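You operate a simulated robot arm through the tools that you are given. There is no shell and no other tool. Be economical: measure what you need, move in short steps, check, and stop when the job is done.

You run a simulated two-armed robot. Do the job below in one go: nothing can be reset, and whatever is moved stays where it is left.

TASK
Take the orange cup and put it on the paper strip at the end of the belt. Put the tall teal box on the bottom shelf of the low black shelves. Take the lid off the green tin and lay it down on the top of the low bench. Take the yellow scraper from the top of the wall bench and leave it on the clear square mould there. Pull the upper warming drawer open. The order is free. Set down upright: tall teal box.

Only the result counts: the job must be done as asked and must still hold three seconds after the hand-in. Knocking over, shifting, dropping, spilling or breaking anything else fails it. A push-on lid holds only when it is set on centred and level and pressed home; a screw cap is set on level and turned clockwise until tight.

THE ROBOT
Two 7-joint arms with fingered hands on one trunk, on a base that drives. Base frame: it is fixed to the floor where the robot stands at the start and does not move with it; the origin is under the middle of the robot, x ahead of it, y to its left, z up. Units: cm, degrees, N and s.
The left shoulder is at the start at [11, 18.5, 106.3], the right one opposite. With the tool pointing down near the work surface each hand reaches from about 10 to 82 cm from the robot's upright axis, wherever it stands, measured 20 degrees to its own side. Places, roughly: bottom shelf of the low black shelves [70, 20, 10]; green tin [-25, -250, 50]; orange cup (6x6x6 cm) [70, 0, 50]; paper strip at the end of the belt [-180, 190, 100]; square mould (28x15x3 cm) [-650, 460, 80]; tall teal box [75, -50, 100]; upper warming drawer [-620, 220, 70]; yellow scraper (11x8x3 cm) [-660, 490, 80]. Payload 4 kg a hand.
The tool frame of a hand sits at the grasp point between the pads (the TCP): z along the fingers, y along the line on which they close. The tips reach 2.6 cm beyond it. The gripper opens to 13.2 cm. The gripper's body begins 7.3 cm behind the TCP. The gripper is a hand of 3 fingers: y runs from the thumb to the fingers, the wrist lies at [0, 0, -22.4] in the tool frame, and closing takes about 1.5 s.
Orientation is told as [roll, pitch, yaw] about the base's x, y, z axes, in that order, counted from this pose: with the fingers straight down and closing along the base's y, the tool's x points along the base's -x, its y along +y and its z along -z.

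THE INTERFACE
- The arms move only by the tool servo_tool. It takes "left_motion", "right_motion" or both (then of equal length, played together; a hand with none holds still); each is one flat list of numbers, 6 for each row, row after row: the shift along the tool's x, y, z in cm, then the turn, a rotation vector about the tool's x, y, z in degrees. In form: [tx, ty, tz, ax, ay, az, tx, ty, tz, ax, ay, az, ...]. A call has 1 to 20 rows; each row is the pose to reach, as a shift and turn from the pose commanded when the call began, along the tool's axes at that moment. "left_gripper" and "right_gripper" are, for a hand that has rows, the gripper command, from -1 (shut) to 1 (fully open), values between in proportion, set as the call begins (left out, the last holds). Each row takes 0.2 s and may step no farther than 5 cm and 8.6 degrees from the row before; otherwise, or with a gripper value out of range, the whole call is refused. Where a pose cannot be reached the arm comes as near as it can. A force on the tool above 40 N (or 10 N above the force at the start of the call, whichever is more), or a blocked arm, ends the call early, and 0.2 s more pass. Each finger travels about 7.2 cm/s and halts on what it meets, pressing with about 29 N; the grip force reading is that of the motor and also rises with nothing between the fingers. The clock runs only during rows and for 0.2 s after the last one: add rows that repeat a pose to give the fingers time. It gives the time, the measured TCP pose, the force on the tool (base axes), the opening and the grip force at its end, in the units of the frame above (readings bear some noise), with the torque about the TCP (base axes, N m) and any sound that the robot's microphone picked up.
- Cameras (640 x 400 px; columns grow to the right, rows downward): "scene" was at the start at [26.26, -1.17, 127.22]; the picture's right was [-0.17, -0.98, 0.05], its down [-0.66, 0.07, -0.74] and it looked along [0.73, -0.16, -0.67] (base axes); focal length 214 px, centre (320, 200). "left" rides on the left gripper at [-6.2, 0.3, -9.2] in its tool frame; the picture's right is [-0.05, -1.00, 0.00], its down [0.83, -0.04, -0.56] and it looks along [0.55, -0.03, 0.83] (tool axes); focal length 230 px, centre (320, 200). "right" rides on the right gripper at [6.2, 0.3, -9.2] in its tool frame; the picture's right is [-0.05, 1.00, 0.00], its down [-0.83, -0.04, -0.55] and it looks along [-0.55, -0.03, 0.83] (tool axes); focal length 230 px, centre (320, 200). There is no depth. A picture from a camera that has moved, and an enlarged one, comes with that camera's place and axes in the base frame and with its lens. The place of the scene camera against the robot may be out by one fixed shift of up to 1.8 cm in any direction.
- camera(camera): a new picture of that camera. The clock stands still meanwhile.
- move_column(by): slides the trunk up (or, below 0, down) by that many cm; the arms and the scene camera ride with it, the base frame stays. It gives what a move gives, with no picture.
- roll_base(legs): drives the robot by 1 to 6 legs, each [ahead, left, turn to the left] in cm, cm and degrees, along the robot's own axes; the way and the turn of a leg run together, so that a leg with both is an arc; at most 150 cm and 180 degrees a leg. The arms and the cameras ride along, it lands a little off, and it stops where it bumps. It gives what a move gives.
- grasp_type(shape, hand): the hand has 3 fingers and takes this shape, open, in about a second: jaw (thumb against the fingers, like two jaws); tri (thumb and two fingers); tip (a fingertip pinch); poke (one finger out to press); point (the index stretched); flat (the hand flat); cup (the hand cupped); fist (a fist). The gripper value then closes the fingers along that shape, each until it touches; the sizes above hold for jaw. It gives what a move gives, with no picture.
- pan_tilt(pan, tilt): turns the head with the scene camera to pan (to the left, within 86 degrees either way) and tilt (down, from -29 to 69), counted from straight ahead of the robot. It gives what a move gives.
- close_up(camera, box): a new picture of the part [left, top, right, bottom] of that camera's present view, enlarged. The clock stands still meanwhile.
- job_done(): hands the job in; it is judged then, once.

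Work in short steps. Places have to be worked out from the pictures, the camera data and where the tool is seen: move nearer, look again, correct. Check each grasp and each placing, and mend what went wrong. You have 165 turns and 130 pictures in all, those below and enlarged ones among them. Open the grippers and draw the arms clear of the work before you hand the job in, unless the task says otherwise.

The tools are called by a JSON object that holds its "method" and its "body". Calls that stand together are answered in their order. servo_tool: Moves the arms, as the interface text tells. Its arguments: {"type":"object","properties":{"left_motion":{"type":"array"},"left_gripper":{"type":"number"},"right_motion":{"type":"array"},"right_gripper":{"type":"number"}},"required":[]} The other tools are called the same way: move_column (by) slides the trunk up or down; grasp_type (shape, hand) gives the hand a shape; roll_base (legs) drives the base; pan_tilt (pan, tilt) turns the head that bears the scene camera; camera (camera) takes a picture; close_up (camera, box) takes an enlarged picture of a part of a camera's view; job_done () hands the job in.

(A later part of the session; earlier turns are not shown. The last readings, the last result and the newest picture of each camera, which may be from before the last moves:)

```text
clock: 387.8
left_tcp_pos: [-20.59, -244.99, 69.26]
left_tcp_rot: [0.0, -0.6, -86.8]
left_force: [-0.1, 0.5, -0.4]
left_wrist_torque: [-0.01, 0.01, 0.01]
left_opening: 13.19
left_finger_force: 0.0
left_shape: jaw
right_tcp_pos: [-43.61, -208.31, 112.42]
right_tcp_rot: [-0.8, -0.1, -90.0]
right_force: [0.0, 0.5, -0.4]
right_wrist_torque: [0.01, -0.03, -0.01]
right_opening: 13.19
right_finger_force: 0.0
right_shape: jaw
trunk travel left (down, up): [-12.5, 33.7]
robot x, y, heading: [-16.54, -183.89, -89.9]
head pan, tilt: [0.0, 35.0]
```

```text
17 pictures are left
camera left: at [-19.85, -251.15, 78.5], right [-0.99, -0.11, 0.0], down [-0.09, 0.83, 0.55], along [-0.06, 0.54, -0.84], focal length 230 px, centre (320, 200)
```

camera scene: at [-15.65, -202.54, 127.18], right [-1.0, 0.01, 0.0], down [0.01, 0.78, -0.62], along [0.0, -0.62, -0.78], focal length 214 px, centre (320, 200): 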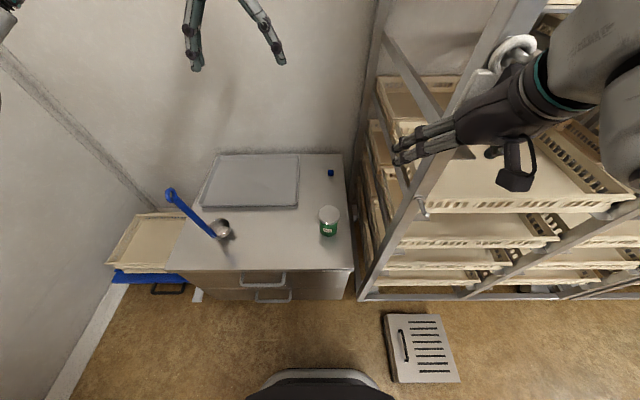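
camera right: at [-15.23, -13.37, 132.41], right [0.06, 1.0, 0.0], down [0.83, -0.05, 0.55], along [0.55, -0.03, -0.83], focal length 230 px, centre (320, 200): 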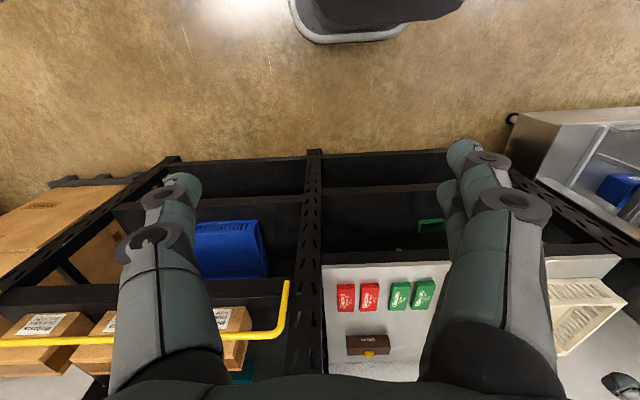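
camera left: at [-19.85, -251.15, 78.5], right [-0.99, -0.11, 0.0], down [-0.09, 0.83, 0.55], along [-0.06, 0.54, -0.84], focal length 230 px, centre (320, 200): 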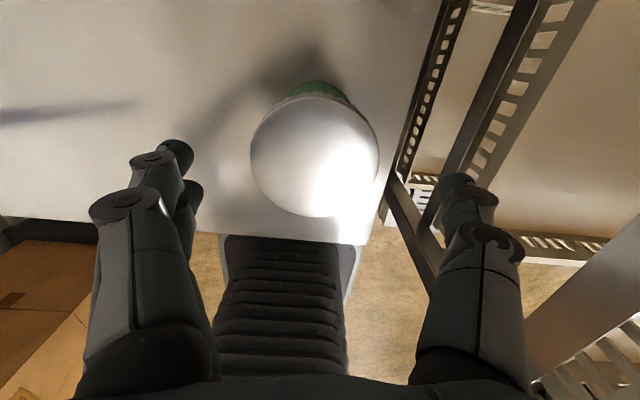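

The lid is nearly centred under the hand, with its top about z 64.5. I correct by half a centimetre, descend 3.6 cm, and close on the lid rim.

{"method": "servo_tool", "body": {"left_motion": [-0.5, 0.45, 1.8, 0, 0, 0, -0.5, 0.45, 3.6, 0, 0, 0, -0.5, 0.45, 3.6, 0, 0, 0]}}

{"method": "servo_tool", "body": {"left_motion": [0, 0, 0, 0, 0, 0, 0, 0, 0, 0, 0, 0, 0, 0, 0, 0, 0, 0, 0, 0, 0, 0, 0, 0, 0, 0, 0, 0, 0, 0], "left_gripper": -1}}

{"method": "camera", "body": {"camera": "left"}}

```text
clock: 388.6
left_tcp_pos: [-20.12, -245.58, 65.67]
left_tcp_rot: [0.0, -0.6, -86.7]
left_force: [0.1, 0.2, 0.5]
left_wrist_torque: [-0.03, -0.01, 0.03]
left_opening: 13.2
left_finger_force: 0.0
left_shape: jaw
right_tcp_pos: [-43.58, -208.42, 112.34]
right_tcp_rot: [-0.7, -0.1, -90.0]
right_force: [0.3, 0.1, 0.2]
right_wrist_torque: [-0.03, -0.01, 0.03]
right_opening: 13.17
right_finger_force: 0.1
right_shape: jaw
trunk travel left (down, up): [-12.5, 33.7]
robot x, y, heading: [-16.8, -183.85, -90.4]
head pan, tilt: [0.0, 35.0]
```

```text
clock: 389.8
left_tcp_pos: [-20.05, -245.68, 65.75]
left_tcp_rot: [-0.1, -0.6, -86.8]
left_force: [-0.3, -0.1, -0.7]
left_wrist_torque: [0.03, -0.09, -0.03]
left_opening: 5.75
left_finger_force: 28.8
left_shape: jaw
right_tcp_pos: [-43.63, -208.45, 112.36]
right_tcp_rot: [-0.7, -0.1, -89.9]
right_force: [-0.2, 0.4, 0.6]
right_wrist_torque: [0.02, 0.03, 0.01]
right_opening: 13.17
right_finger_force: 0.0
right_shape: jaw
trunk travel left (down, up): [-12.5, 33.7]
robot x, y, heading: [-16.58, -183.75, -89.9]
head pan, tilt: [0.0, 35.0]
```

```text
16 pictures are left
camera left: at [-19.28, -251.71, 74.93], right [-0.99, -0.11, 0.0], down [-0.09, 0.83, 0.55], along [-0.06, 0.54, -0.84], focal length 230 px, centre (320, 200)
```

left: 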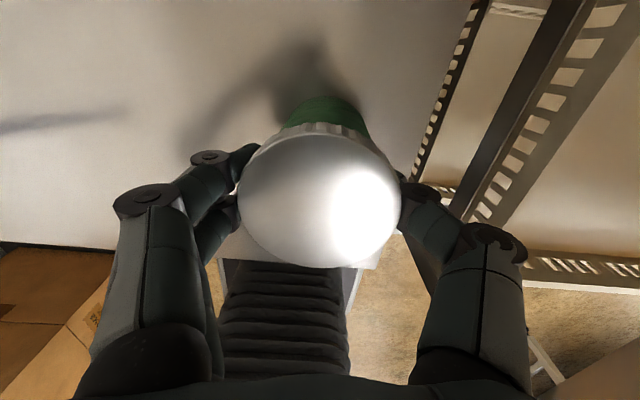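

The lid is only about 6 cm wide, so its top is nearer z 67 and I'm gripping partly the body. I reopen, raise 2.2 cm and grip the lid alone.

{"method": "servo_tool", "body": {"left_motion": [0, 0, 0, 0, 0, 0, 0, 0, 0, 0, 0, 0, 0, 0, 0, 0, 0, 0, 0, 0, -1.1, 0, 0, 0, 0, 0, -2.2, 0, 0, 0, 0, 0, -2.2, 0, 0, 0], "left_gripper": 0.5}}

{"method": "servo_tool", "body": {"left_motion": [0, 0, 0, 0, 0, 0, 0, 0, 0, 0, 0, 0, 0, 0, 0, 0, 0, 0, 0, 0, 0, 0, 0, 0, 0, 0, 0, 0, 0, 0], "left_gripper": -1}}

{"method": "camera", "body": {"camera": "left"}}

```text
clock: 391.2
left_tcp_pos: [-20.03, -245.6, 67.96]
left_tcp_rot: [0.1, -0.6, -86.7]
left_force: [-0.5, 0.9, 0.5]
left_wrist_torque: [0.0, 0.0, -0.02]
left_opening: 9.86
left_finger_force: 0.1
left_shape: jaw
right_tcp_pos: [-43.71, -208.54, 112.44]
right_tcp_rot: [-0.8, -0.2, -90.0]
right_force: [-0.2, 0.2, -0.6]
right_wrist_torque: [0.04, 0.01, 0.01]
right_opening: 13.22
right_finger_force: 0.1
right_shape: jaw
trunk travel left (down, up): [-12.5, 33.7]
robot x, y, heading: [-16.51, -183.65, -90.4]
head pan, tilt: [0.0, 35.0]
```

```text
clock: 392.4
left_tcp_pos: [-20.06, -245.64, 67.86]
left_tcp_rot: [0.0, -0.7, -86.7]
left_force: [0.0, -1.1, 0.7]
left_wrist_torque: [0.0, -0.04, 0.0]
left_opening: 6.61
left_finger_force: 28.3
left_shape: jaw
right_tcp_pos: [-43.54, -208.62, 112.31]
right_tcp_rot: [-0.8, 0.0, -90.1]
right_force: [0.2, 0.9, 0.4]
right_wrist_torque: [0.02, 0.04, -0.01]
right_opening: 13.2
right_finger_force: 0.0
right_shape: jaw
trunk travel left (down, up): [-12.5, 33.7]
robot x, y, heading: [-16.7, -183.65, -90.2]
head pan, tilt: [0.0, 35.0]
```

```text
15 pictures are left
camera left: at [-19.34, -251.63, 77.14], right [-0.99, -0.11, 0.0], down [-0.09, 0.83, 0.55], along [-0.06, 0.54, -0.84], focal length 230 px, centre (320, 200)
```

left: 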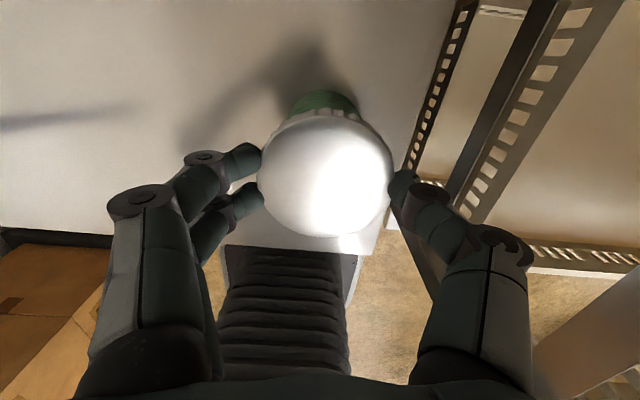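

Now gripping the lid at 6.6 cm. I lift 2 cm and check whether the tin stays behind.

{"method": "servo_tool", "body": {"left_motion": [0, 0, -1, 0, 0, 0, 0, 0, -2, 0, 0, 0, 0, 0, -2, 0, 0, 0]}}

{"method": "camera", "body": {"camera": "left"}}

```text
clock: 393.2
left_tcp_pos: [-20.05, -245.48, 69.92]
left_tcp_rot: [-0.1, -0.7, -86.6]
left_force: [-0.1, 0.7, -2.0]
left_wrist_torque: [-0.01, -0.02, 0.02]
left_opening: 6.65
left_finger_force: 28.7
left_shape: jaw
right_tcp_pos: [-43.57, -208.43, 112.29]
right_tcp_rot: [-0.9, 0.1, -90.0]
right_force: [0.0, -0.1, 0.7]
right_wrist_torque: [0.02, 0.0, 0.02]
right_opening: 13.19
right_finger_force: 0.1
right_shape: jaw
trunk travel left (down, up): [-12.5, 33.7]
robot x, y, heading: [-16.33, -184.11, -90.2]
head pan, tilt: [0.0, 35.0]
```

```text
14 pictures are left
camera left: at [-19.39, -251.61, 79.16], right [-0.99, -0.11, 0.0], down [-0.09, 0.83, 0.55], along [-0.06, 0.54, -0.84], focal length 230 px, centre (320, 200)
```

left: 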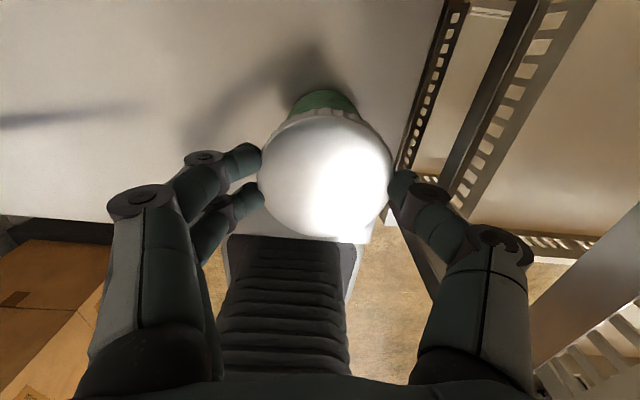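

The tin came up with the lid, so the body must be held. I set it back down, release, and move the left hand up and aside so the right hand can first grip the body from the front.

{"method": "servo_tool", "body": {"left_motion": [0, 0, 1, 0, 0, 0, 0, 0, 1.9, 0, 0, 0, 0, 0, 1.9, 0, 0, 0]}}

{"method": "servo_tool", "body": {"left_motion": [0, 0, 0, 0, 0, 0, 0, 0, 0, 0, 0, 0, 0, 0, 0, 0, 0, 0, 0, 0, 0, 0, 0, 0, 0, 0, 0, 0, 0, 0], "left_gripper": 0.7}}

{"method": "servo_tool", "body": {"left_motion": [0, 0, -4.5, 0, 0, 0, 0, 0, -9, 0, 0, 0, 0, 2.5, -13, 0, 0, 0, 0, 6, -16, 0, 0, 0, 0, 10, -19, 0, 0, 0, 0, 14, -22, 0, 0, 0, 0, 18, -24, 0, 0, 0]}}

{"method": "servo_tool", "body": {"right_motion": [-3, 0, 0, 0, -8, 0, -6, 1.5, 0, 0, -16, 0, -9, 3, 0, 0, -24, 0, -12, 5, 0, 0, -32, 0, -15, 8, 0, 0, -40, 0, -18, 11, 0, 0, -48, 0, -21, 14, 0, 0, -56, 0, -24, 17, 0, 0, -64, 0, -25, 20, 0, 0, -72, 0, -26, 23, 0, 0, -78, 0, -26, 23, 0, 0, -78, 0]}}

```text
clock: 394.0
left_tcp_pos: [-20.03, -245.62, 68.0]
left_tcp_rot: [0.0, -0.7, -86.7]
left_force: [0.3, -0.1, -1.6]
left_wrist_torque: [0.0, 0.01, 0.0]
left_opening: 6.58
left_finger_force: 29.4
left_shape: jaw
right_tcp_pos: [-43.66, -208.44, 112.44]
right_tcp_rot: [-0.9, -0.1, -89.9]
right_force: [0.3, -0.3, 0.3]
right_wrist_torque: [0.03, -0.01, 0.02]
right_opening: 13.2
right_finger_force: 0.1
right_shape: jaw
trunk travel left (down, up): [-12.5, 33.7]
robot x, y, heading: [-16.73, -183.84, -89.8]
head pan, tilt: [0.0, 35.0]
```

```text
clock: 395.2
left_tcp_pos: [-20.1, -245.38, 68.17]
left_tcp_rot: [0.0, -0.7, -86.7]
left_force: [-0.2, 0.1, 0.0]
left_wrist_torque: [-0.02, 0.02, -0.01]
left_opening: 11.2
left_finger_force: 0.0
left_shape: jaw
right_tcp_pos: [-43.68, -208.46, 112.33]
right_tcp_rot: [-0.8, -0.1, -90.1]
right_force: [-0.1, 1.0, 0.1]
right_wrist_torque: [-0.01, -0.01, -0.01]
right_opening: 13.19
right_finger_force: 0.0
right_shape: jaw
trunk travel left (down, up): [-12.5, 33.7]
robot x, y, heading: [-16.62, -183.65, -90.4]
head pan, tilt: [0.0, 35.0]
```

```text
clock: 396.8
left_tcp_pos: [-1.72, -243.94, 92.39]
left_tcp_rot: [0.0, -0.6, -86.8]
left_force: [0.1, 0.2, 0.5]
left_wrist_torque: [0.01, 0.02, -0.01]
left_opening: 11.2
left_finger_force: 0.0
left_shape: jaw
right_tcp_pos: [-43.56, -208.46, 112.43]
right_tcp_rot: [-0.9, -0.1, -90.0]
right_force: [0.2, 0.0, 0.7]
right_wrist_torque: [-0.01, 0.02, 0.01]
right_opening: 13.21
right_finger_force: 0.0
right_shape: jaw
trunk travel left (down, up): [-12.5, 33.7]
robot x, y, heading: [-16.47, -183.85, -90.7]
head pan, tilt: [0.0, 35.0]
```

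```text
clock: 398.3
left_tcp_pos: [-2.52, -243.73, 92.6]
left_tcp_rot: [0.2, -0.7, -86.9]
left_force: [-0.1, -0.3, 0.6]
left_wrist_torque: [0.02, 0.01, -0.01]
left_opening: 11.23
left_finger_force: 0.1
left_shape: jaw
right_tcp_pos: [-30.56, -230.01, 118.47]
right_tcp_rot: [-1.1, -50.4, -90.4]
right_force: [-17.2, 25.7, 9.1]
right_wrist_torque: [-0.15, 0.28, -1.39]
right_opening: 13.16
right_finger_force: 0.0
right_shape: jaw
right hand out of reach, approached as far as the arm can: row 1, 2, 3, 4, 5, 6, 7
trunk travel left (down, up): [-12.5, 33.7]
robot x, y, heading: [-16.68, -183.68, -90.4]
head pan, tilt: [0.0, 35.0]
stopped in row 7 (right hand): the force on the tool passed its limit at 56 N (the readings are from after the stop); the commanded pose is now the measured one
```

The right fingertips touched the rack post. I draw them back and left, and move the left hand further aside.

{"method": "servo_tool", "body": {"right_motion": [2, 1, -2.5, 0, 0, 0, 4, 3, -5, 0, 0, 0, 5.1, 7, -6.1, 0, 0, 0, 5.1, 11, -6.1, 0, 0, 0, 5.1, 11, -6.1, 0, 0, 0], "left_motion": [0, 3, 0, 0, 0, 0, 0, 6, 0, 0, 0, 0, 0, 9, 0, 0, 0, 0, 0, 12, 0, 0, 0, 0, 0, 12, 0, 0, 0, 0]}}

{"method": "servo_tool", "body": {"right_motion": [0, 0, 0, 0, -7, 0, 0, 0, 0, 0, -14, 0, 0, 0, 0, 0, -21, 0, 0, 0, 0, 0, -28, 0, 0, 0, 0, 0, -28, 0]}}

{"method": "camera", "body": {"camera": "scene"}}

```text
clock: 398.8
left_tcp_pos: [0.08, -244.19, 92.1]
left_tcp_rot: [0.2, -0.5, -86.9]
left_force: [0.4, -0.2, -0.3]
left_wrist_torque: [0.01, -0.01, 0.01]
left_opening: 11.21
left_finger_force: 0.2
left_shape: jaw
right_tcp_pos: [-29.59, -228.6, 119.31]
right_tcp_rot: [-1.5, -50.3, -90.5]
right_force: [-25.0, -9.8, 6.8]
right_wrist_torque: [0.27, 0.24, 1.05]
right_opening: 13.23
right_finger_force: 0.0
right_shape: jaw
right hand out of reach, approached as far as the arm can: row 1, 2
trunk travel left (down, up): [-12.5, 33.7]
robot x, y, heading: [-16.56, -184.02, -90.4]
head pan, tilt: [0.0, 35.0]
stopped in row 2 (right hand): the force on the tool passed its limit at 45 N (the readings are from after the stop); the commanded pose is now the measured one
```

```text
clock: 399.3
left_tcp_pos: [0.02, -243.71, 92.37]
left_tcp_rot: [0.2, -0.7, -87.0]
left_force: [-0.8, 0.3, -0.5]
left_wrist_torque: [0.02, 0.0, 0.04]
left_opening: 11.19
left_finger_force: 0.0
left_shape: jaw
right_tcp_pos: [-28.03, -229.84, 120.65]
right_tcp_rot: [-1.5, -58.1, -92.0]
right_force: [-21.4, 19.4, -6.2]
right_wrist_torque: [-0.18, -0.76, -1.64]
right_opening: 13.21
right_finger_force: 0.0
right_shape: jaw
right hand out of reach, approached as far as the arm can: row 1, 2
trunk travel left (down, up): [-12.5, 33.7]
robot x, y, heading: [-16.75, -184.09, -90.7]
head pan, tilt: [0.0, 35.0]
stopped in row 2 (right hand): the force on the tool passed its limit at 53 N (the readings are from after the stop); the commanded pose is now the measured one
```

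```text
13 pictures are left
camera scene: at [-16.11, -206.44, 127.25], right [-1.0, 0.01, 0.0], down [0.01, 0.78, -0.62], along [0.0, -0.62, -0.78], focal length 214 px, centre (320, 200)
```

scene: 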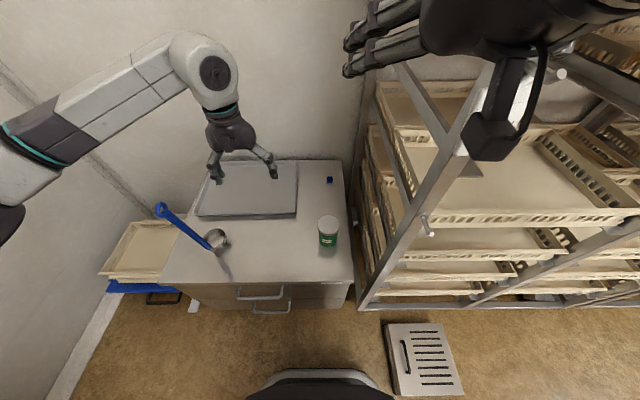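

The right hand is hanging on the rack's front post and tag. I roll the base back 20 cm to free it.

{"method": "roll_base", "body": {"legs": [[-20, 0, 0]]}}

{"method": "servo_tool", "body": {"right_motion": [0, 3, 0, 0, 0, 0, 0, 6, 0, 0, 0, 0, 0, 9, 0, 0, 0, 0, 0, 9, 0, 0, 0, 0]}}

{"method": "camera", "body": {"camera": "scene"}}

```text
clock: 400.3
left_tcp_pos: [0.51, -239.32, 92.32]
left_tcp_rot: [0.1, -0.5, -86.8]
left_force: [0.1, -0.4, 0.3]
left_wrist_torque: [-0.05, -0.01, 0.0]
left_opening: 11.2
left_finger_force: 0.1
left_shape: jaw
right_tcp_pos: [-27.26, -225.51, 121.52]
right_tcp_rot: [-1.6, -59.2, -90.6]
right_force: [-0.1, 0.1, 0.5]
right_wrist_torque: [-0.03, -0.02, 0.01]
right_opening: 13.19
right_finger_force: 0.1
right_shape: jaw
trunk travel left (down, up): [-12.5, 33.7]
robot x, y, heading: [-16.56, -179.34, -90.4]
head pan, tilt: [0.0, 35.0]
stopped in leg 1: the force on the tool passed its limit at 50 N (the readings are from after the stop); the commanded pose is now the measured one
```

```text
clock: 401.3
left_tcp_pos: [0.47, -239.64, 92.07]
left_tcp_rot: [0.2, -0.4, -86.8]
left_force: [-0.3, 0.5, 0.1]
left_wrist_torque: [0.01, 0.01, 0.0]
left_opening: 11.21
left_finger_force: 0.0
left_shape: jaw
right_tcp_pos: [-19.13, -227.14, 120.65]
right_tcp_rot: [-1.6, -57.9, -92.4]
right_force: [0.1, -0.4, 0.6]
right_wrist_torque: [-0.01, -0.01, 0.02]
right_opening: 13.2
right_finger_force: 0.0
right_shape: jaw
trunk travel left (down, up): [-12.5, 33.7]
robot x, y, heading: [-16.92, -179.15, -90.4]
head pan, tilt: [0.0, 35.0]
```

```text
12 pictures are left
camera scene: at [-10.19, -200.4, 127.68], right [-0.78, -0.6, -0.18], down [-0.37, 0.67, -0.65], along [0.51, -0.44, -0.74], focal length 214 px, centre (320, 200)
```

scene: 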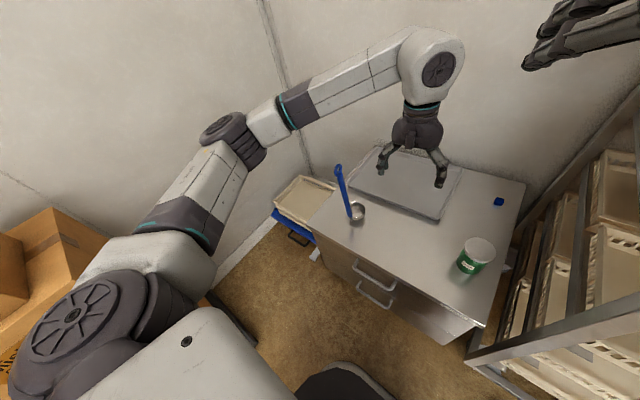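

The right arm was pressing against my own head camera. I move the right hand straight down in front of the tin, away from the head.

{"method": "servo_tool", "body": {"right_motion": [3.8, 0, 2.4, 0, 0, 0, 7.6, 0, 4.8, 0, 0, 0, 11.4, 0, 7.2, 0, 0, 0, 15.2, 0, 9.6, 0, 0, 0, 19, 0, 12, 0, 0, 0, 22.8, 0, 14.4, 0, 0, 0, 26.6, 0, 16.8, 0, 0, 0, 30.4, 0, 19.2, 0, 0, 0, 34.2, 0, 21.6, 0, 0, 0, 38, 0, 24, 0, 0, 0, 38, 0, 24, 0, 0, 0]}}

{"method": "pan_tilt", "body": {"pan": 0, "tilt": 45}}

{"method": "camera", "body": {"camera": "scene"}}

```text
clock: 403.7
left_tcp_pos: [0.57, -239.53, 92.09]
left_tcp_rot: [0.2, -0.4, -86.8]
left_force: [0.4, 0.6, 0.2]
left_wrist_torque: [0.01, -0.01, -0.02]
left_opening: 11.23
left_finger_force: 0.0
left_shape: jaw
right_tcp_pos: [-18.9, -227.45, 76.71]
right_tcp_rot: [-1.8, -59.0, -90.6]
right_force: [0.0, -0.1, -0.4]
right_wrist_torque: [0.0, 0.0, -0.02]
right_opening: 13.2
right_finger_force: 0.0
right_shape: jaw
right hand out of reach, approached as far as the arm can: row 3, 4, 5
trunk travel left (down, up): [-12.5, 33.7]
robot x, y, heading: [-16.64, -179.31, -90.4]
head pan, tilt: [0.0, 35.0]
```

```text
clock: 404.4
left_tcp_pos: [0.51, -239.6, 91.92]
left_tcp_rot: [0.1, -0.5, -86.8]
left_force: [-0.5, 0.4, -0.4]
left_wrist_torque: [0.01, 0.0, -0.02]
left_opening: 11.2
left_finger_force: 0.1
left_shape: jaw
right_tcp_pos: [-18.93, -227.36, 76.7]
right_tcp_rot: [-1.8, -58.9, -90.9]
right_force: [0.1, 0.9, 0.1]
right_wrist_torque: [0.01, 0.05, 0.01]
right_opening: 13.22
right_finger_force: 0.0
right_shape: jaw
trunk travel left (down, up): [-12.5, 33.7]
robot x, y, heading: [-16.84, -179.53, -90.3]
head pan, tilt: [0.0, 45.0]
```

```text
11 pictures are left
camera scene: at [-15.68, -201.35, 125.96], right [-1.0, 0.01, 0.0], down [0.01, 0.88, -0.48], along [0.0, -0.48, -0.88], focal length 214 px, centre (320, 200)
```

scene: 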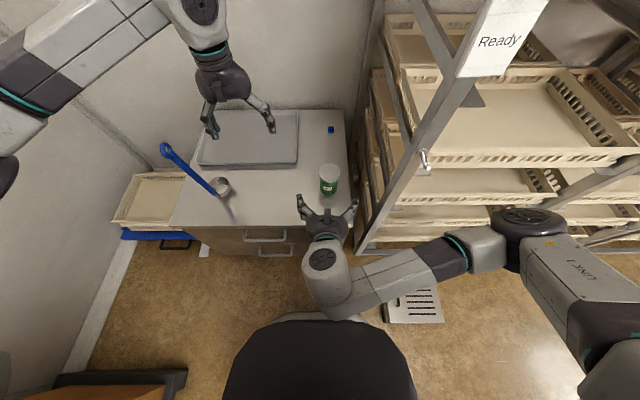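

The head is free again and the right hand is lined up in front of the tin. I lower it to z≈62 and flatten to -80°.

{"method": "servo_tool", "body": {"right_motion": [3.5, 0, 2.1, 0, -6, 0, 7, 0, 4.2, 0, -12, 0, 10.3, 0, 6.2, 0, -18, 0, 12.4, 0, 7.5, 0, -21, 0, 12.4, 0, 7.5, 0, -21, 0]}}

{"method": "camera", "body": {"camera": "scene"}}

```text
clock: 405.6
left_tcp_pos: [0.56, -239.7, 92.05]
left_tcp_rot: [0.2, -0.4, -86.8]
left_force: [0.2, 0.8, 0.0]
left_wrist_torque: [-0.01, 0.03, 0.03]
left_opening: 11.21
left_finger_force: 0.0
left_shape: jaw
right_tcp_pos: [-19.11, -227.45, 61.99]
right_tcp_rot: [-5.3, -80.1, -87.0]
right_force: [0.0, 1.2, -0.2]
right_wrist_torque: [0.02, -0.01, 0.01]
right_opening: 13.18
right_finger_force: 0.0
right_shape: jaw
trunk travel left (down, up): [-12.5, 33.7]
robot x, y, heading: [-16.6, -179.57, -90.7]
head pan, tilt: [0.0, 45.0]
```

```text
10 pictures are left
camera scene: at [-15.68, -201.34, 125.97], right [-1.0, 0.01, 0.0], down [0.01, 0.88, -0.48], along [0.0, -0.48, -0.88], focal length 214 px, centre (320, 200)
```

scene: 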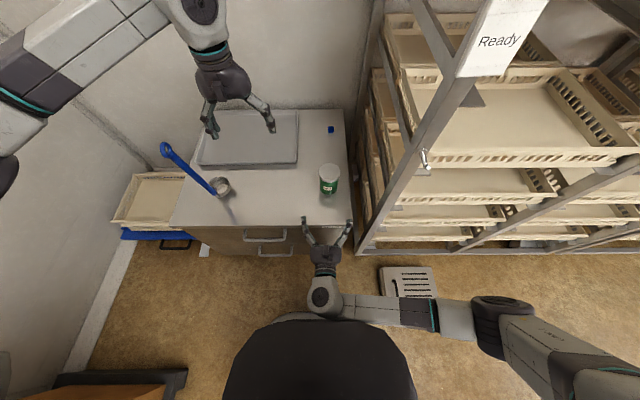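

Aligned with the tin. I advance 16.5 cm so the fingers straddle the body.

{"method": "servo_tool", "body": {"right_motion": [-0.7, 0, 4, 0, 0, 0, -1.4, 0, 8, 0, 0, 0, -2.1, 0, 12, 0, 0, 0, -2.9, 0, 16.3, 0, 0, 0, -2.9, 0, 16.3, 0, 0, 0]}}

{"method": "close_up", "body": {"camera": "scene", "box": [270, 130, 390, 230]}}

```text
clock: 406.8
left_tcp_pos: [0.61, -239.37, 92.14]
left_tcp_rot: [0.1, -0.5, -86.7]
left_force: [-0.9, -0.8, -0.6]
left_wrist_torque: [0.01, -0.03, 0.02]
left_opening: 11.18
left_finger_force: 0.1
left_shape: jaw
right_tcp_pos: [-19.63, -244.12, 62.33]
right_tcp_rot: [-4.4, -80.2, -87.7]
right_force: [-0.1, -0.7, 23.2]
right_wrist_torque: [2.76, -0.19, -0.02]
right_opening: 13.21
right_finger_force: 0.1
right_shape: jaw
trunk travel left (down, up): [-12.5, 33.7]
robot x, y, heading: [-16.27, -179.18, -90.4]
head pan, tilt: [0.0, 45.0]
```

```text
4.00 times, centred on (330, 180) of scene
camera zoom: at [-15.65, -201.12, 126.04], right [-1.0, 0.01, 0.0], down [0.01, 0.88, -0.48], along [0.0, -0.48, -0.88], focal length 858 px, centre (280, 280)
```

zoom: 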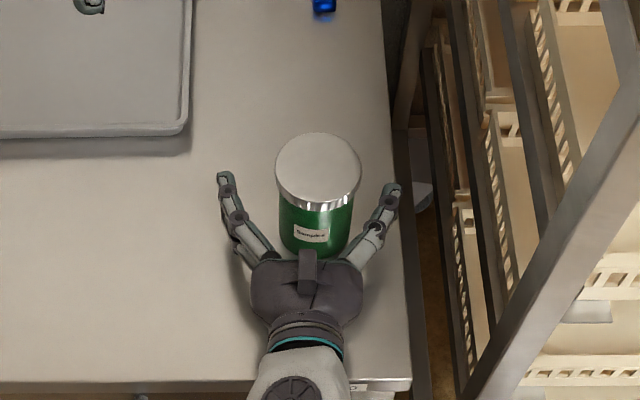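

The hand rests on the bench (23 N), so I raise it 1 cm, then close on the body.

{"method": "servo_tool", "body": {"right_motion": [-0.5, 0, -0.1, 0, 0, 0, -1.0, 0, -0.2, 0, 0, 0, -1.0, 0, -0.2, 0, 0, 0]}}

{"method": "servo_tool", "body": {"right_motion": [0, 0, 0, 0, 0, 0, 0, 0, 0, 0, 0, 0, 0, 0, 0, 0, 0, 0, 0, 0, 0, 0, 0, 0, 0, 0, 0, 0, 0, 0, 0, 0, 0, 0, 0, 0], "right_gripper": -1}}

{"method": "close_up", "body": {"camera": "scene", "box": [270, 130, 390, 230]}}

```text
clock: 407.6
left_tcp_pos: [0.57, -239.59, 92.01]
left_tcp_rot: [0.1, -0.4, -86.8]
left_force: [-0.1, 0.1, -0.8]
left_wrist_torque: [0.0, 0.01, -0.01]
left_opening: 11.2
left_finger_force: 0.1
left_shape: jaw
right_tcp_pos: [-19.85, -243.77, 62.71]
right_tcp_rot: [-5.5, -79.9, -86.9]
right_force: [-0.3, -0.8, 0.4]
right_wrist_torque: [0.01, 0.03, 0.03]
right_opening: 13.2
right_finger_force: 0.0
right_shape: jaw
trunk travel left (down, up): [-12.5, 33.7]
robot x, y, heading: [-16.74, -179.33, -90.7]
head pan, tilt: [0.0, 45.0]
```

```text
clock: 409.0
left_tcp_pos: [0.43, -239.53, 91.97]
left_tcp_rot: [0.1, -0.4, -86.8]
left_force: [-0.1, -0.6, 0.4]
left_wrist_torque: [0.02, -0.03, 0.0]
left_opening: 11.19
left_finger_force: 0.0
left_shape: jaw
right_tcp_pos: [-19.82, -243.89, 62.83]
right_tcp_rot: [-5.2, -79.9, -87.0]
right_force: [-0.1, -0.6, 0.3]
right_wrist_torque: [0.0, -0.02, 0.03]
right_opening: 5.95
right_finger_force: 29.3
right_shape: jaw
trunk travel left (down, up): [-12.5, 33.7]
robot x, y, heading: [-16.38, -179.56, -90.7]
head pan, tilt: [0.0, 45.0]
```

```text
4.00 times, centred on (330, 180) of scene
camera zoom: at [-15.68, -201.35, 125.96], right [-1.0, 0.01, 0.0], down [0.01, 0.88, -0.48], along [0.0, -0.48, -0.88], focal length 858 px, centre (280, 280)
```

zoom: 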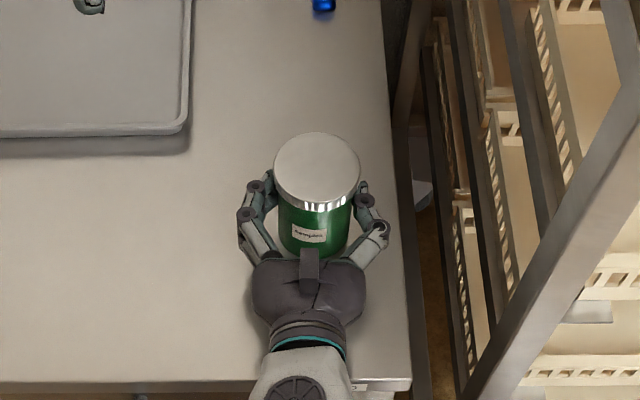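

The body is gripped at 5.95 cm. The right fingers occupy the tin's left and right sides, so I turn the left hand 90° to take the lid front-to-back, setting its opening to about 9 cm.

{"method": "servo_tool", "body": {"left_motion": [0, 0, 0, 0, 0, 8.2, 0, 0, 0, 0, 0, 16.4, 0, 0, 0, 0, 0, 24.6, 0, 0, 0, 0, 0, 32.8, 0, 0, 0, 0, 0, 41, 0, 0, 0, 0, 0, 49.2, 0, 0, 0, 0, 0, 57.4, 0, 0, 0, 0, 0, 65.6, 0, 0, 0, 0, 0, 73.8, 0, 0, 0, 0, 0, 82, 0, 0, 0, 0, 0, 90, 0, 0, 0, 0, 0, 90], "left_gripper": 0.4}}

```text
clock: 411.6
left_tcp_pos: [0.55, -239.76, 92.06]
left_tcp_rot: [0.4, 0.2, -176.8]
left_force: [-0.3, -0.5, 0.0]
left_wrist_torque: [0.01, 0.02, 0.0]
left_opening: 9.28
left_finger_force: 0.1
left_shape: jaw
right_tcp_pos: [-19.78, -243.84, 62.73]
right_tcp_rot: [-5.2, -79.8, -87.2]
right_force: [-0.6, -0.7, -0.6]
right_wrist_torque: [-0.01, -0.01, -0.01]
right_opening: 5.95
right_finger_force: 29.2
right_shape: jaw
trunk travel left (down, up): [-12.5, 33.7]
robot x, y, heading: [-16.7, -179.13, -90.3]
head pan, tilt: [0.0, 45.0]
```

The turn worked. I bring the left hand over the lid at z 80 and look.

{"method": "servo_tool", "body": {"left_motion": [-4.2, 0.9, 1, 0, 0, 0, -8.4, 1.8, 2, 0, 0, 0, -12.6, 2.8, 4, 0, 0, 0, -16.8, 3.7, 6, 0, 0, 0, -20.9, 4.6, 8, 0, 0, 0, -20.9, 4.6, 12, 0, 0, 0, -20.9, 4.6, 12, 0, 0, 0]}}

{"method": "camera", "body": {"camera": "left"}}

```text
clock: 413.2
left_tcp_pos: [-20.02, -245.42, 79.92]
left_tcp_rot: [0.4, 0.2, -176.8]
left_force: [0.4, 0.0, -0.6]
left_wrist_torque: [0.0, -0.02, 0.03]
left_opening: 9.26
left_finger_force: 0.0
left_shape: jaw
right_tcp_pos: [-19.71, -243.88, 62.8]
right_tcp_rot: [-5.1, -79.9, -87.2]
right_force: [0.0, -0.1, 0.2]
right_wrist_torque: [0.02, -0.06, 0.01]
right_opening: 5.92
right_finger_force: 29.1
right_shape: jaw
trunk travel left (down, up): [-12.5, 33.7]
robot x, y, heading: [-16.3, -179.35, -90.4]
head pan, tilt: [0.0, 45.0]
```

```text
7 pictures are left
camera left: at [-26.12, -246.13, 89.2], right [-0.11, 0.99, -0.01], down [0.82, 0.09, 0.56], along [0.55, 0.05, -0.83], focal length 230 px, centre (320, 200)
```

left: 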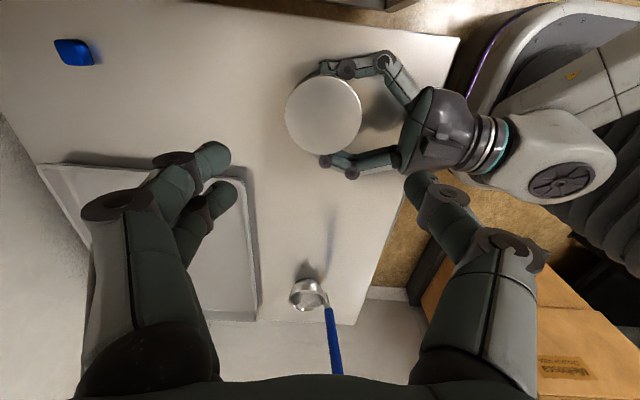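

Clear view: the lid is free front and back, and its centre is about 0.7 cm to the right-rack side. I correct this and descend to z≈67.8, then grip the lid.

{"method": "servo_tool", "body": {"left_motion": [-0.7, 0, 4, 0, 0, 0, -0.7, 0, 8, 0, 0, 0, -0.7, 0, 12, 0, 0, 0, -0.7, 0, 12, 0, 0, 0]}}

{"method": "servo_tool", "body": {"left_motion": [0, 0, 0, 0, 0, 0, 0, 0, 0, 0, 0, 0, 0, 0, 0, 0, 0, 0, 0, 0, 0, 0, 0, 0, 0, 0, 0, 0, 0, 0], "left_gripper": -1}}

```text
clock: 414.2
left_tcp_pos: [-20.72, -245.59, 68.06]
left_tcp_rot: [0.4, 0.1, -176.8]
left_force: [0.6, -0.8, -0.3]
left_wrist_torque: [0.01, -0.01, 0.02]
left_opening: 9.23
left_finger_force: 0.1
left_shape: jaw
right_tcp_pos: [-19.7, -243.92, 62.83]
right_tcp_rot: [-5.2, -80.0, -87.0]
right_force: [-0.4, -0.1, -0.6]
right_wrist_torque: [0.01, -0.03, -0.01]
right_opening: 5.95
right_finger_force: 28.9
right_shape: jaw
trunk travel left (down, up): [-12.5, 33.7]
robot x, y, heading: [-16.45, -178.96, -90.4]
head pan, tilt: [0.0, 45.0]
```

```text
clock: 415.4
left_tcp_pos: [-20.74, -245.5, 68.16]
left_tcp_rot: [0.4, 0.1, -176.7]
left_force: [-1.3, -0.4, 1.0]
left_wrist_torque: [0.07, -0.02, 0.01]
left_opening: 6.48
left_finger_force: 29.2
left_shape: jaw
right_tcp_pos: [-19.77, -243.77, 62.89]
right_tcp_rot: [-5.2, -79.9, -87.1]
right_force: [0.9, 0.4, 0.5]
right_wrist_torque: [0.04, 0.0, 0.04]
right_opening: 5.96
right_finger_force: 29.0
right_shape: jaw
trunk travel left (down, up): [-12.5, 33.7]
robot x, y, heading: [-16.4, -179.45, -90.6]
head pan, tilt: [0.0, 45.0]
```

The lid is gripped at 6.5 cm. I pull up 1.5 cm while the right hand holds the body, and read the forces.

{"method": "servo_tool", "body": {"left_motion": [0, 0, -0.5, 0, 0, 0, 0, 0, -1, 0, 0, 0, 0, 0, -1.5, 0, 0, 0], "right_motion": [0, 0, 0, 0, 0, 0, 0, 0, 0, 0, 0, 0, 0, 0, 0, 0, 0, 0]}}

```text
clock: 416.2
left_tcp_pos: [-20.61, -245.43, 69.33]
left_tcp_rot: [0.4, 0.4, -176.7]
left_force: [-3.0, -8.2, -25.4]
left_wrist_torque: [-0.53, 0.24, -0.04]
left_opening: 5.05
left_finger_force: 29.3
left_shape: jaw
right_tcp_pos: [-19.62, -244.01, 63.25]
right_tcp_rot: [-4.6, -80.3, -87.7]
right_force: [4.2, 8.3, 24.5]
right_wrist_torque: [-0.27, 0.22, 0.01]
right_opening: 5.9
right_finger_force: 29.4
right_shape: jaw
trunk travel left (down, up): [-12.5, 33.7]
robot x, y, heading: [-16.41, -179.43, -90.4]
head pan, tilt: [0.0, 45.0]
```

The lid didn't release at 25 N and the fingers began to slide: likely a screw cap. I regrip lower and twist counter-clockwise 25°.

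{"method": "servo_tool", "body": {"left_motion": [0, 0, 0, 0, 0, 0, 0, 0, 0, 0, 0, 0, 0, 0, 0.8, 0, 0, 0, 0, 0, 1.5, 0, 0, 0, 0, 0, 1.5, 0, 0, 0], "left_gripper": 0.35}}

{"method": "servo_tool", "body": {"left_motion": [0, 0, 0, 0, 0, 0, 0, 0, 0, 0, 0, 0, 0, 0, 0, 0, 0, 0, 0, 0, 0, 0, 0, 0, 0, 0, 0, 0, 0, 0], "left_gripper": -1}}

{"method": "servo_tool", "body": {"left_motion": [0, 0, 0, 0, 0, -7, 0, 0, 0, 0, 0, -14, 0, 0, 0, 0, 0, -21, 0, 0, 0, 0, 0, -28, 0, 0, 0, 0, 0, -28], "right_motion": [0, 0, 0, 0, 0, 0, 0, 0, 0, 0, 0, 0, 0, 0, 0, 0, 0, 0, 0, 0, 0, 0, 0, 0, 0, 0, 0, 0, 0, 0]}}

{"method": "camera", "body": {"camera": "left"}}

```text
clock: 417.4
left_tcp_pos: [-20.56, -245.46, 67.96]
left_tcp_rot: [0.4, 0.2, -176.9]
left_force: [0.7, -0.3, -0.2]
left_wrist_torque: [0.04, 0.0, -0.04]
left_opening: 8.89
left_finger_force: 0.0
left_shape: jaw
right_tcp_pos: [-19.78, -243.83, 62.81]
right_tcp_rot: [-5.4, -79.9, -87.0]
right_force: [-2.3, 0.7, 5.4]
right_wrist_torque: [-0.05, -0.02, -0.07]
right_opening: 5.92
right_finger_force: 29.3
right_shape: jaw
trunk travel left (down, up): [-12.5, 33.7]
robot x, y, heading: [-16.84, -179.42, -90.5]
head pan, tilt: [0.0, 45.0]
```

```text
clock: 418.6
left_tcp_pos: [-20.72, -245.57, 68.06]
left_tcp_rot: [0.4, 0.1, -176.8]
left_force: [-2.2, -1.4, 2.9]
left_wrist_torque: [0.19, 0.03, 0.1]
left_opening: 6.53
left_finger_force: 29.3
left_shape: jaw
right_tcp_pos: [-19.78, -243.89, 62.83]
right_tcp_rot: [-5.3, -79.8, -87.1]
right_force: [1.2, 0.8, -0.3]
right_wrist_torque: [0.04, -0.08, -0.07]
right_opening: 5.9
right_finger_force: 28.9
right_shape: jaw
trunk travel left (down, up): [-12.5, 33.7]
robot x, y, heading: [-16.54, -179.25, -90.4]
head pan, tilt: [0.0, 45.0]
```

```text
clock: 419.8
left_tcp_pos: [-20.53, -245.51, 67.96]
left_tcp_rot: [0.5, -0.1, -148.6]
left_force: [4.6, -6.4, 9.1]
left_wrist_torque: [-0.08, -0.11, -0.05]
left_opening: 6.51
left_finger_force: 28.9
left_shape: jaw
right_tcp_pos: [-19.75, -243.83, 62.91]
right_tcp_rot: [-5.3, -79.8, -87.0]
right_force: [-3.2, 5.1, -1.2]
right_wrist_torque: [0.0, -0.16, -0.08]
right_opening: 5.92
right_finger_force: 29.1
right_shape: jaw
trunk travel left (down, up): [-12.5, 33.7]
robot x, y, heading: [-16.42, -179.19, -90.4]
head pan, tilt: [0.0, 45.0]
```

```text
6 pictures are left
camera left: at [-25.69, -248.96, 77.25], right [-0.56, 0.83, -0.01], down [0.68, 0.47, 0.55], along [0.46, 0.31, -0.83], focal length 230 px, centre (320, 200)
```

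left: 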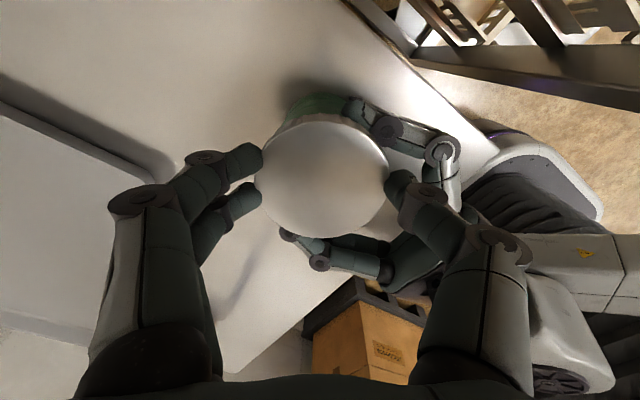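

The lid turned easily and pushes upward (9 N): the thread is lifting it. I ratchet: open, turn back 56°, regrip, and unscrew 56°.

{"method": "servo_tool", "body": {"left_motion": [0, 0, 0, 0, 0, 0, 0, 0, 0, 0, 0, 0, 0, 0, 0, 0, 0, 7, 0, 0, 0, 0, 0, 14, 0, 0, 0, 0, 0, 21, 0, 0, 0, 0, 0, 28, 0, 0, 0, 0, 0, 35, 0, 0, 0, 0, 0, 42, 0, 0, 0, 0, 0, 49, 0, 0, 0, 0, 0, 56, 0, 0, 0, 0, 0, 56], "left_gripper": 0.35}}

{"method": "servo_tool", "body": {"left_motion": [0, 0, 0, 0, 0, 0, 0, 0, 0, 0, 0, 0, 0, 0, 0, 0, 0, 0, 0, 0, 0, 0, 0, 0, 0, 0, 0, 0, 0, 0], "left_gripper": -1}}

{"method": "servo_tool", "body": {"left_motion": [0, 0, 0, 0, 0, -7, 0, 0, 0, 0, 0, -14, 0, 0, -0.05, 0, 0, -21, 0, 0, -0.1, 0, 0, -28, 0, 0, -0.15, 0, 0, -35, 0, 0, -0.2, 0, 0, -42, 0, 0, -0.2, 0, 0, -49, 0, 0, -0.2, 0, 0, -56, 0, 0, -0.2, 0, 0, -56]}}

```text
clock: 422.2
left_tcp_pos: [-20.56, -245.62, 67.99]
left_tcp_rot: [0.3, 0.3, 155.2]
left_force: [0.7, -0.3, -0.3]
left_wrist_torque: [-0.04, 0.02, 0.01]
left_opening: 8.89
left_finger_force: 0.0
left_shape: jaw
right_tcp_pos: [-19.69, -243.83, 62.74]
right_tcp_rot: [-5.3, -79.9, -87.1]
right_force: [-0.9, 0.0, -0.8]
right_wrist_torque: [-0.02, -0.01, -0.03]
right_opening: 5.93
right_finger_force: 29.1
right_shape: jaw
trunk travel left (down, up): [-12.5, 33.7]
robot x, y, heading: [-16.52, -179.34, -90.5]
head pan, tilt: [0.0, 45.0]
```

```text
clock: 423.4
left_tcp_pos: [-20.49, -245.6, 67.92]
left_tcp_rot: [0.3, 0.3, 155.2]
left_force: [0.3, 1.4, 0.1]
left_wrist_torque: [0.01, 0.02, -0.01]
left_opening: 6.63
left_finger_force: 28.9
left_shape: jaw
right_tcp_pos: [-19.92, -243.74, 62.83]
right_tcp_rot: [-5.2, -79.9, -87.0]
right_force: [0.3, -1.1, -1.5]
right_wrist_torque: [0.0, -0.05, 0.03]
right_opening: 5.92
right_finger_force: 28.6
right_shape: jaw
trunk travel left (down, up): [-12.5, 33.7]
robot x, y, heading: [-16.46, -179.25, -90.3]
head pan, tilt: [0.0, 45.0]
```

```text
clock: 425.4
left_tcp_pos: [-20.48, -245.65, 68.14]
left_tcp_rot: [0.5, 0.0, -148.5]
left_force: [8.4, -2.4, -3.1]
left_wrist_torque: [-0.16, -0.22, -0.02]
left_opening: 6.63
left_finger_force: 28.5
left_shape: jaw
right_tcp_pos: [-19.74, -243.89, 62.84]
right_tcp_rot: [-5.2, -79.9, -87.0]
right_force: [-8.2, 2.4, 2.0]
right_wrist_torque: [-0.06, -0.19, -0.1]
right_opening: 5.87
right_finger_force: 28.8
right_shape: jaw
trunk travel left (down, up): [-12.5, 33.7]
robot x, y, heading: [-16.66, -179.54, -90.6]
head pan, tilt: [0.0, 45.0]
```

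Total about 84° unscrewed. I test with a gentle 0.8 cm pull.

{"method": "servo_tool", "body": {"left_motion": [0, 0, -0.4, 0, 0, 0, 0, 0, -0.8, 0, 0, 0]}}

```text
clock: 426.0
left_tcp_pos: [-20.71, -245.59, 69.35]
left_tcp_rot: [0.7, -0.3, -148.6]
left_force: [7.0, -13.7, -4.3]
left_wrist_torque: [-0.22, -0.07, -0.08]
left_opening: 3.75
left_finger_force: 29.1
left_shape: jaw
right_tcp_pos: [-19.52, -243.69, 63.12]
right_tcp_rot: [-5.0, -80.2, -87.1]
right_force: [-8.2, 17.2, 14.6]
right_wrist_torque: [-0.29, -0.21, -0.27]
right_opening: 5.93
right_finger_force: 28.7
right_shape: jaw
trunk travel left (down, up): [-12.5, 33.7]
robot x, y, heading: [-17.03, -179.67, -90.4]
head pan, tilt: [0.0, 45.0]
```

It slipped off; still threaded. I continue with two more ratchet strokes.

{"method": "servo_tool", "body": {"left_motion": [0, 0, 0, 0, 0, 0, 0, 0, 0, 0, 0, 0, 0, 0, 0, 0, 0, 0, 0, 0, 0, 0, 0, 7, 0, 0, 0.5, 0, 0, 14, 0, 0, 1, 0, 0, 21, 0, 0, 1.1, 0, 0, 28, 0, 0, 1.1, 0, 0, 35, 0, 0, 1.1, 0, 0, 42, 0, 0, 1.1, 0, 0, 49, 0, 0, 1.1, 0, 0, 56, 0, 0, 1.1, 0, 0, 56], "left_gripper": 0.35}}

{"method": "servo_tool", "body": {"left_motion": [0, 0, 0, 0, 0, 0, 0, 0, 0, 0, 0, 0, 0, 0, 0, 0, 0, 0, 0, 0, 0, 0, 0, 0, 0, 0, 0, 0, 0, 0], "left_gripper": -1}}

{"method": "servo_tool", "body": {"left_motion": [0, 0, 0, 0, 0, -7, 0, 0, 0, 0, 0, -14, 0, 0, -0.05, 0, 0, -21, 0, 0, -0.1, 0, 0, -28, 0, 0, -0.15, 0, 0, -35, 0, 0, -0.2, 0, 0, -42, 0, 0, -0.2, 0, 0, -49, 0, 0, -0.2, 0, 0, -56, 0, 0, -0.2, 0, 0, -56]}}

{"method": "servo_tool", "body": {"left_motion": [0, 0, 0, 0, 0, 0, 0, 0, 0, 0, 0, 0, 0, 0, 0, 0, 0, 7, 0, 0, 0, 0, 0, 14, 0, 0, 0, 0, 0, 21, 0, 0, 0, 0, 0, 28, 0, 0, 0, 0, 0, 35, 0, 0, 0, 0, 0, 42, 0, 0, 0, 0, 0, 49, 0, 0, 0, 0, 0, 56, 0, 0, 0, 0, 0, 56], "left_gripper": 0.35}}

{"method": "servo_tool", "body": {"left_motion": [0, 0, 0, 0, 0, 0, 0, 0, 0, 0, 0, 0, 0, 0, 0, 0, 0, 0, 0, 0, 0, 0, 0, 0, 0, 0, 0, 0, 0, 0], "left_gripper": -1}}

{"method": "servo_tool", "body": {"left_motion": [0, 0, 0, 0, 0, -7, 0, 0, 0, 0, 0, -14, 0, 0, -0.05, 0, 0, -21, 0, 0, -0.1, 0, 0, -28, 0, 0, -0.15, 0, 0, -35, 0, 0, -0.2, 0, 0, -42, 0, 0, -0.2, 0, 0, -49, 0, 0, -0.2, 0, 0, -56, 0, 0, -0.2, 0, 0, -56]}}

{"method": "camera", "body": {"camera": "left"}}

```text
clock: 428.6
left_tcp_pos: [-20.75, -245.54, 67.85]
left_tcp_rot: [0.4, 0.4, 155.1]
left_force: [-0.5, 0.2, -0.3]
left_wrist_torque: [0.01, 0.01, -0.01]
left_opening: 8.89
left_finger_force: 0.1
left_shape: jaw
right_tcp_pos: [-19.85, -243.82, 62.86]
right_tcp_rot: [-5.1, -79.9, -87.0]
right_force: [0.7, -1.7, 5.5]
right_wrist_torque: [0.04, 0.11, 0.02]
right_opening: 5.88
right_finger_force: 29.0
right_shape: jaw
trunk travel left (down, up): [-12.5, 33.7]
robot x, y, heading: [-16.24, -179.01, -90.4]
head pan, tilt: [0.0, 45.0]
```

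```text
clock: 429.8
left_tcp_pos: [-20.81, -245.38, 67.76]
left_tcp_rot: [0.3, 0.2, 155.2]
left_force: [-1.2, 1.4, -0.9]
left_wrist_torque: [0.06, 0.03, 0.01]
left_opening: 6.68
left_finger_force: 28.6
left_shape: jaw
right_tcp_pos: [-19.83, -243.74, 62.86]
right_tcp_rot: [-5.3, -79.9, -87.1]
right_force: [0.6, -3.3, 4.9]
right_wrist_torque: [0.08, 0.06, 0.05]
right_opening: 5.9
right_finger_force: 28.8
right_shape: jaw
trunk travel left (down, up): [-12.5, 33.7]
robot x, y, heading: [-16.38, -178.97, -90.4]
head pan, tilt: [0.0, 45.0]
```

```text
clock: 431.8
left_tcp_pos: [-20.51, -245.4, 67.88]
left_tcp_rot: [0.5, -0.1, -148.6]
left_force: [11.2, 1.0, -3.2]
left_wrist_torque: [0.0, -0.21, -0.06]
left_opening: 6.76
left_finger_force: 28.9
left_shape: jaw
right_tcp_pos: [-19.79, -243.77, 62.9]
right_tcp_rot: [-5.4, -79.9, -87.0]
right_force: [-11.8, -1.7, 5.7]
right_wrist_torque: [-0.02, -0.29, -0.13]
right_opening: 5.91
right_finger_force: 29.2
right_shape: jaw
trunk travel left (down, up): [-12.5, 33.7]
robot x, y, heading: [-16.88, -179.3, -90.6]
head pan, tilt: [0.0, 45.0]
```

```text
clock: 434.2
left_tcp_pos: [-20.73, -245.6, 68.09]
left_tcp_rot: [0.3, 0.2, 155.1]
left_force: [-0.1, -0.1, 0.0]
left_wrist_torque: [-0.02, 0.04, -0.03]
left_opening: 8.86
left_finger_force: 0.1
left_shape: jaw
right_tcp_pos: [-19.74, -243.85, 62.88]
right_tcp_rot: [-5.3, -80.0, -86.9]
right_force: [0.4, 0.5, -0.2]
right_wrist_torque: [0.1, -0.03, -0.03]
right_opening: 5.88
right_finger_force: 29.3
right_shape: jaw
trunk travel left (down, up): [-12.5, 33.7]
robot x, y, heading: [-16.7, -179.34, -90.7]
head pan, tilt: [0.0, 45.0]
```

```text
clock: 435.4
left_tcp_pos: [-20.65, -245.55, 68.04]
left_tcp_rot: [0.3, 0.3, 155.3]
left_force: [-0.1, 0.7, -0.9]
left_wrist_torque: [0.03, -0.02, -0.01]
left_opening: 6.76
left_finger_force: 29.1
left_shape: jaw
right_tcp_pos: [-19.63, -243.78, 62.91]
right_tcp_rot: [-5.4, -79.9, -87.1]
right_force: [-0.2, -1.0, -0.8]
right_wrist_torque: [0.09, 0.01, -0.03]
right_opening: 5.88
right_finger_force: 29.0
right_shape: jaw
trunk travel left (down, up): [-12.5, 33.7]
robot x, y, heading: [-16.56, -178.71, -90.4]
head pan, tilt: [0.0, 45.0]
```

```text
clock: 437.4
left_tcp_pos: [-20.86, -245.52, 68.5]
left_tcp_rot: [0.4, -0.2, -148.7]
left_force: [9.2, 1.1, 1.0]
left_wrist_torque: [-0.02, -0.18, -0.15]
left_opening: 6.76
left_finger_force: 29.0
left_shape: jaw
right_tcp_pos: [-19.79, -243.92, 62.85]
right_tcp_rot: [-5.3, -80.0, -87.0]
right_force: [-9.3, -1.1, 2.4]
right_wrist_torque: [0.02, -0.21, 0.0]
right_opening: 5.91
right_finger_force: 28.4
right_shape: jaw
trunk travel left (down, up): [-12.5, 33.7]
robot x, y, heading: [-16.76, -179.08, -90.5]
head pan, tilt: [0.0, 45.0]
```

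```text
5 pictures are left
camera left: at [-25.78, -248.97, 77.59], right [-0.56, 0.83, -0.01], down [0.69, 0.47, 0.55], along [0.46, 0.31, -0.83], focal length 230 px, centre (320, 200)
```

left: 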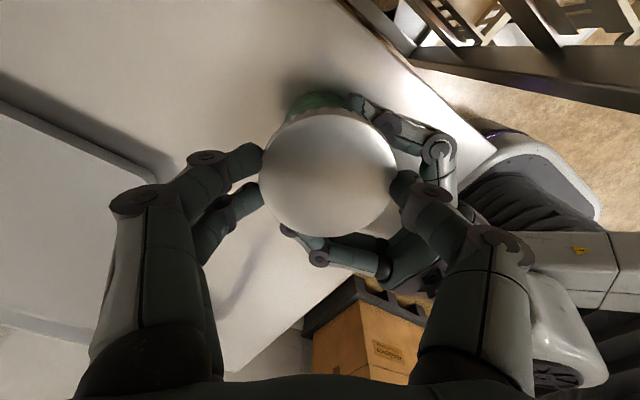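

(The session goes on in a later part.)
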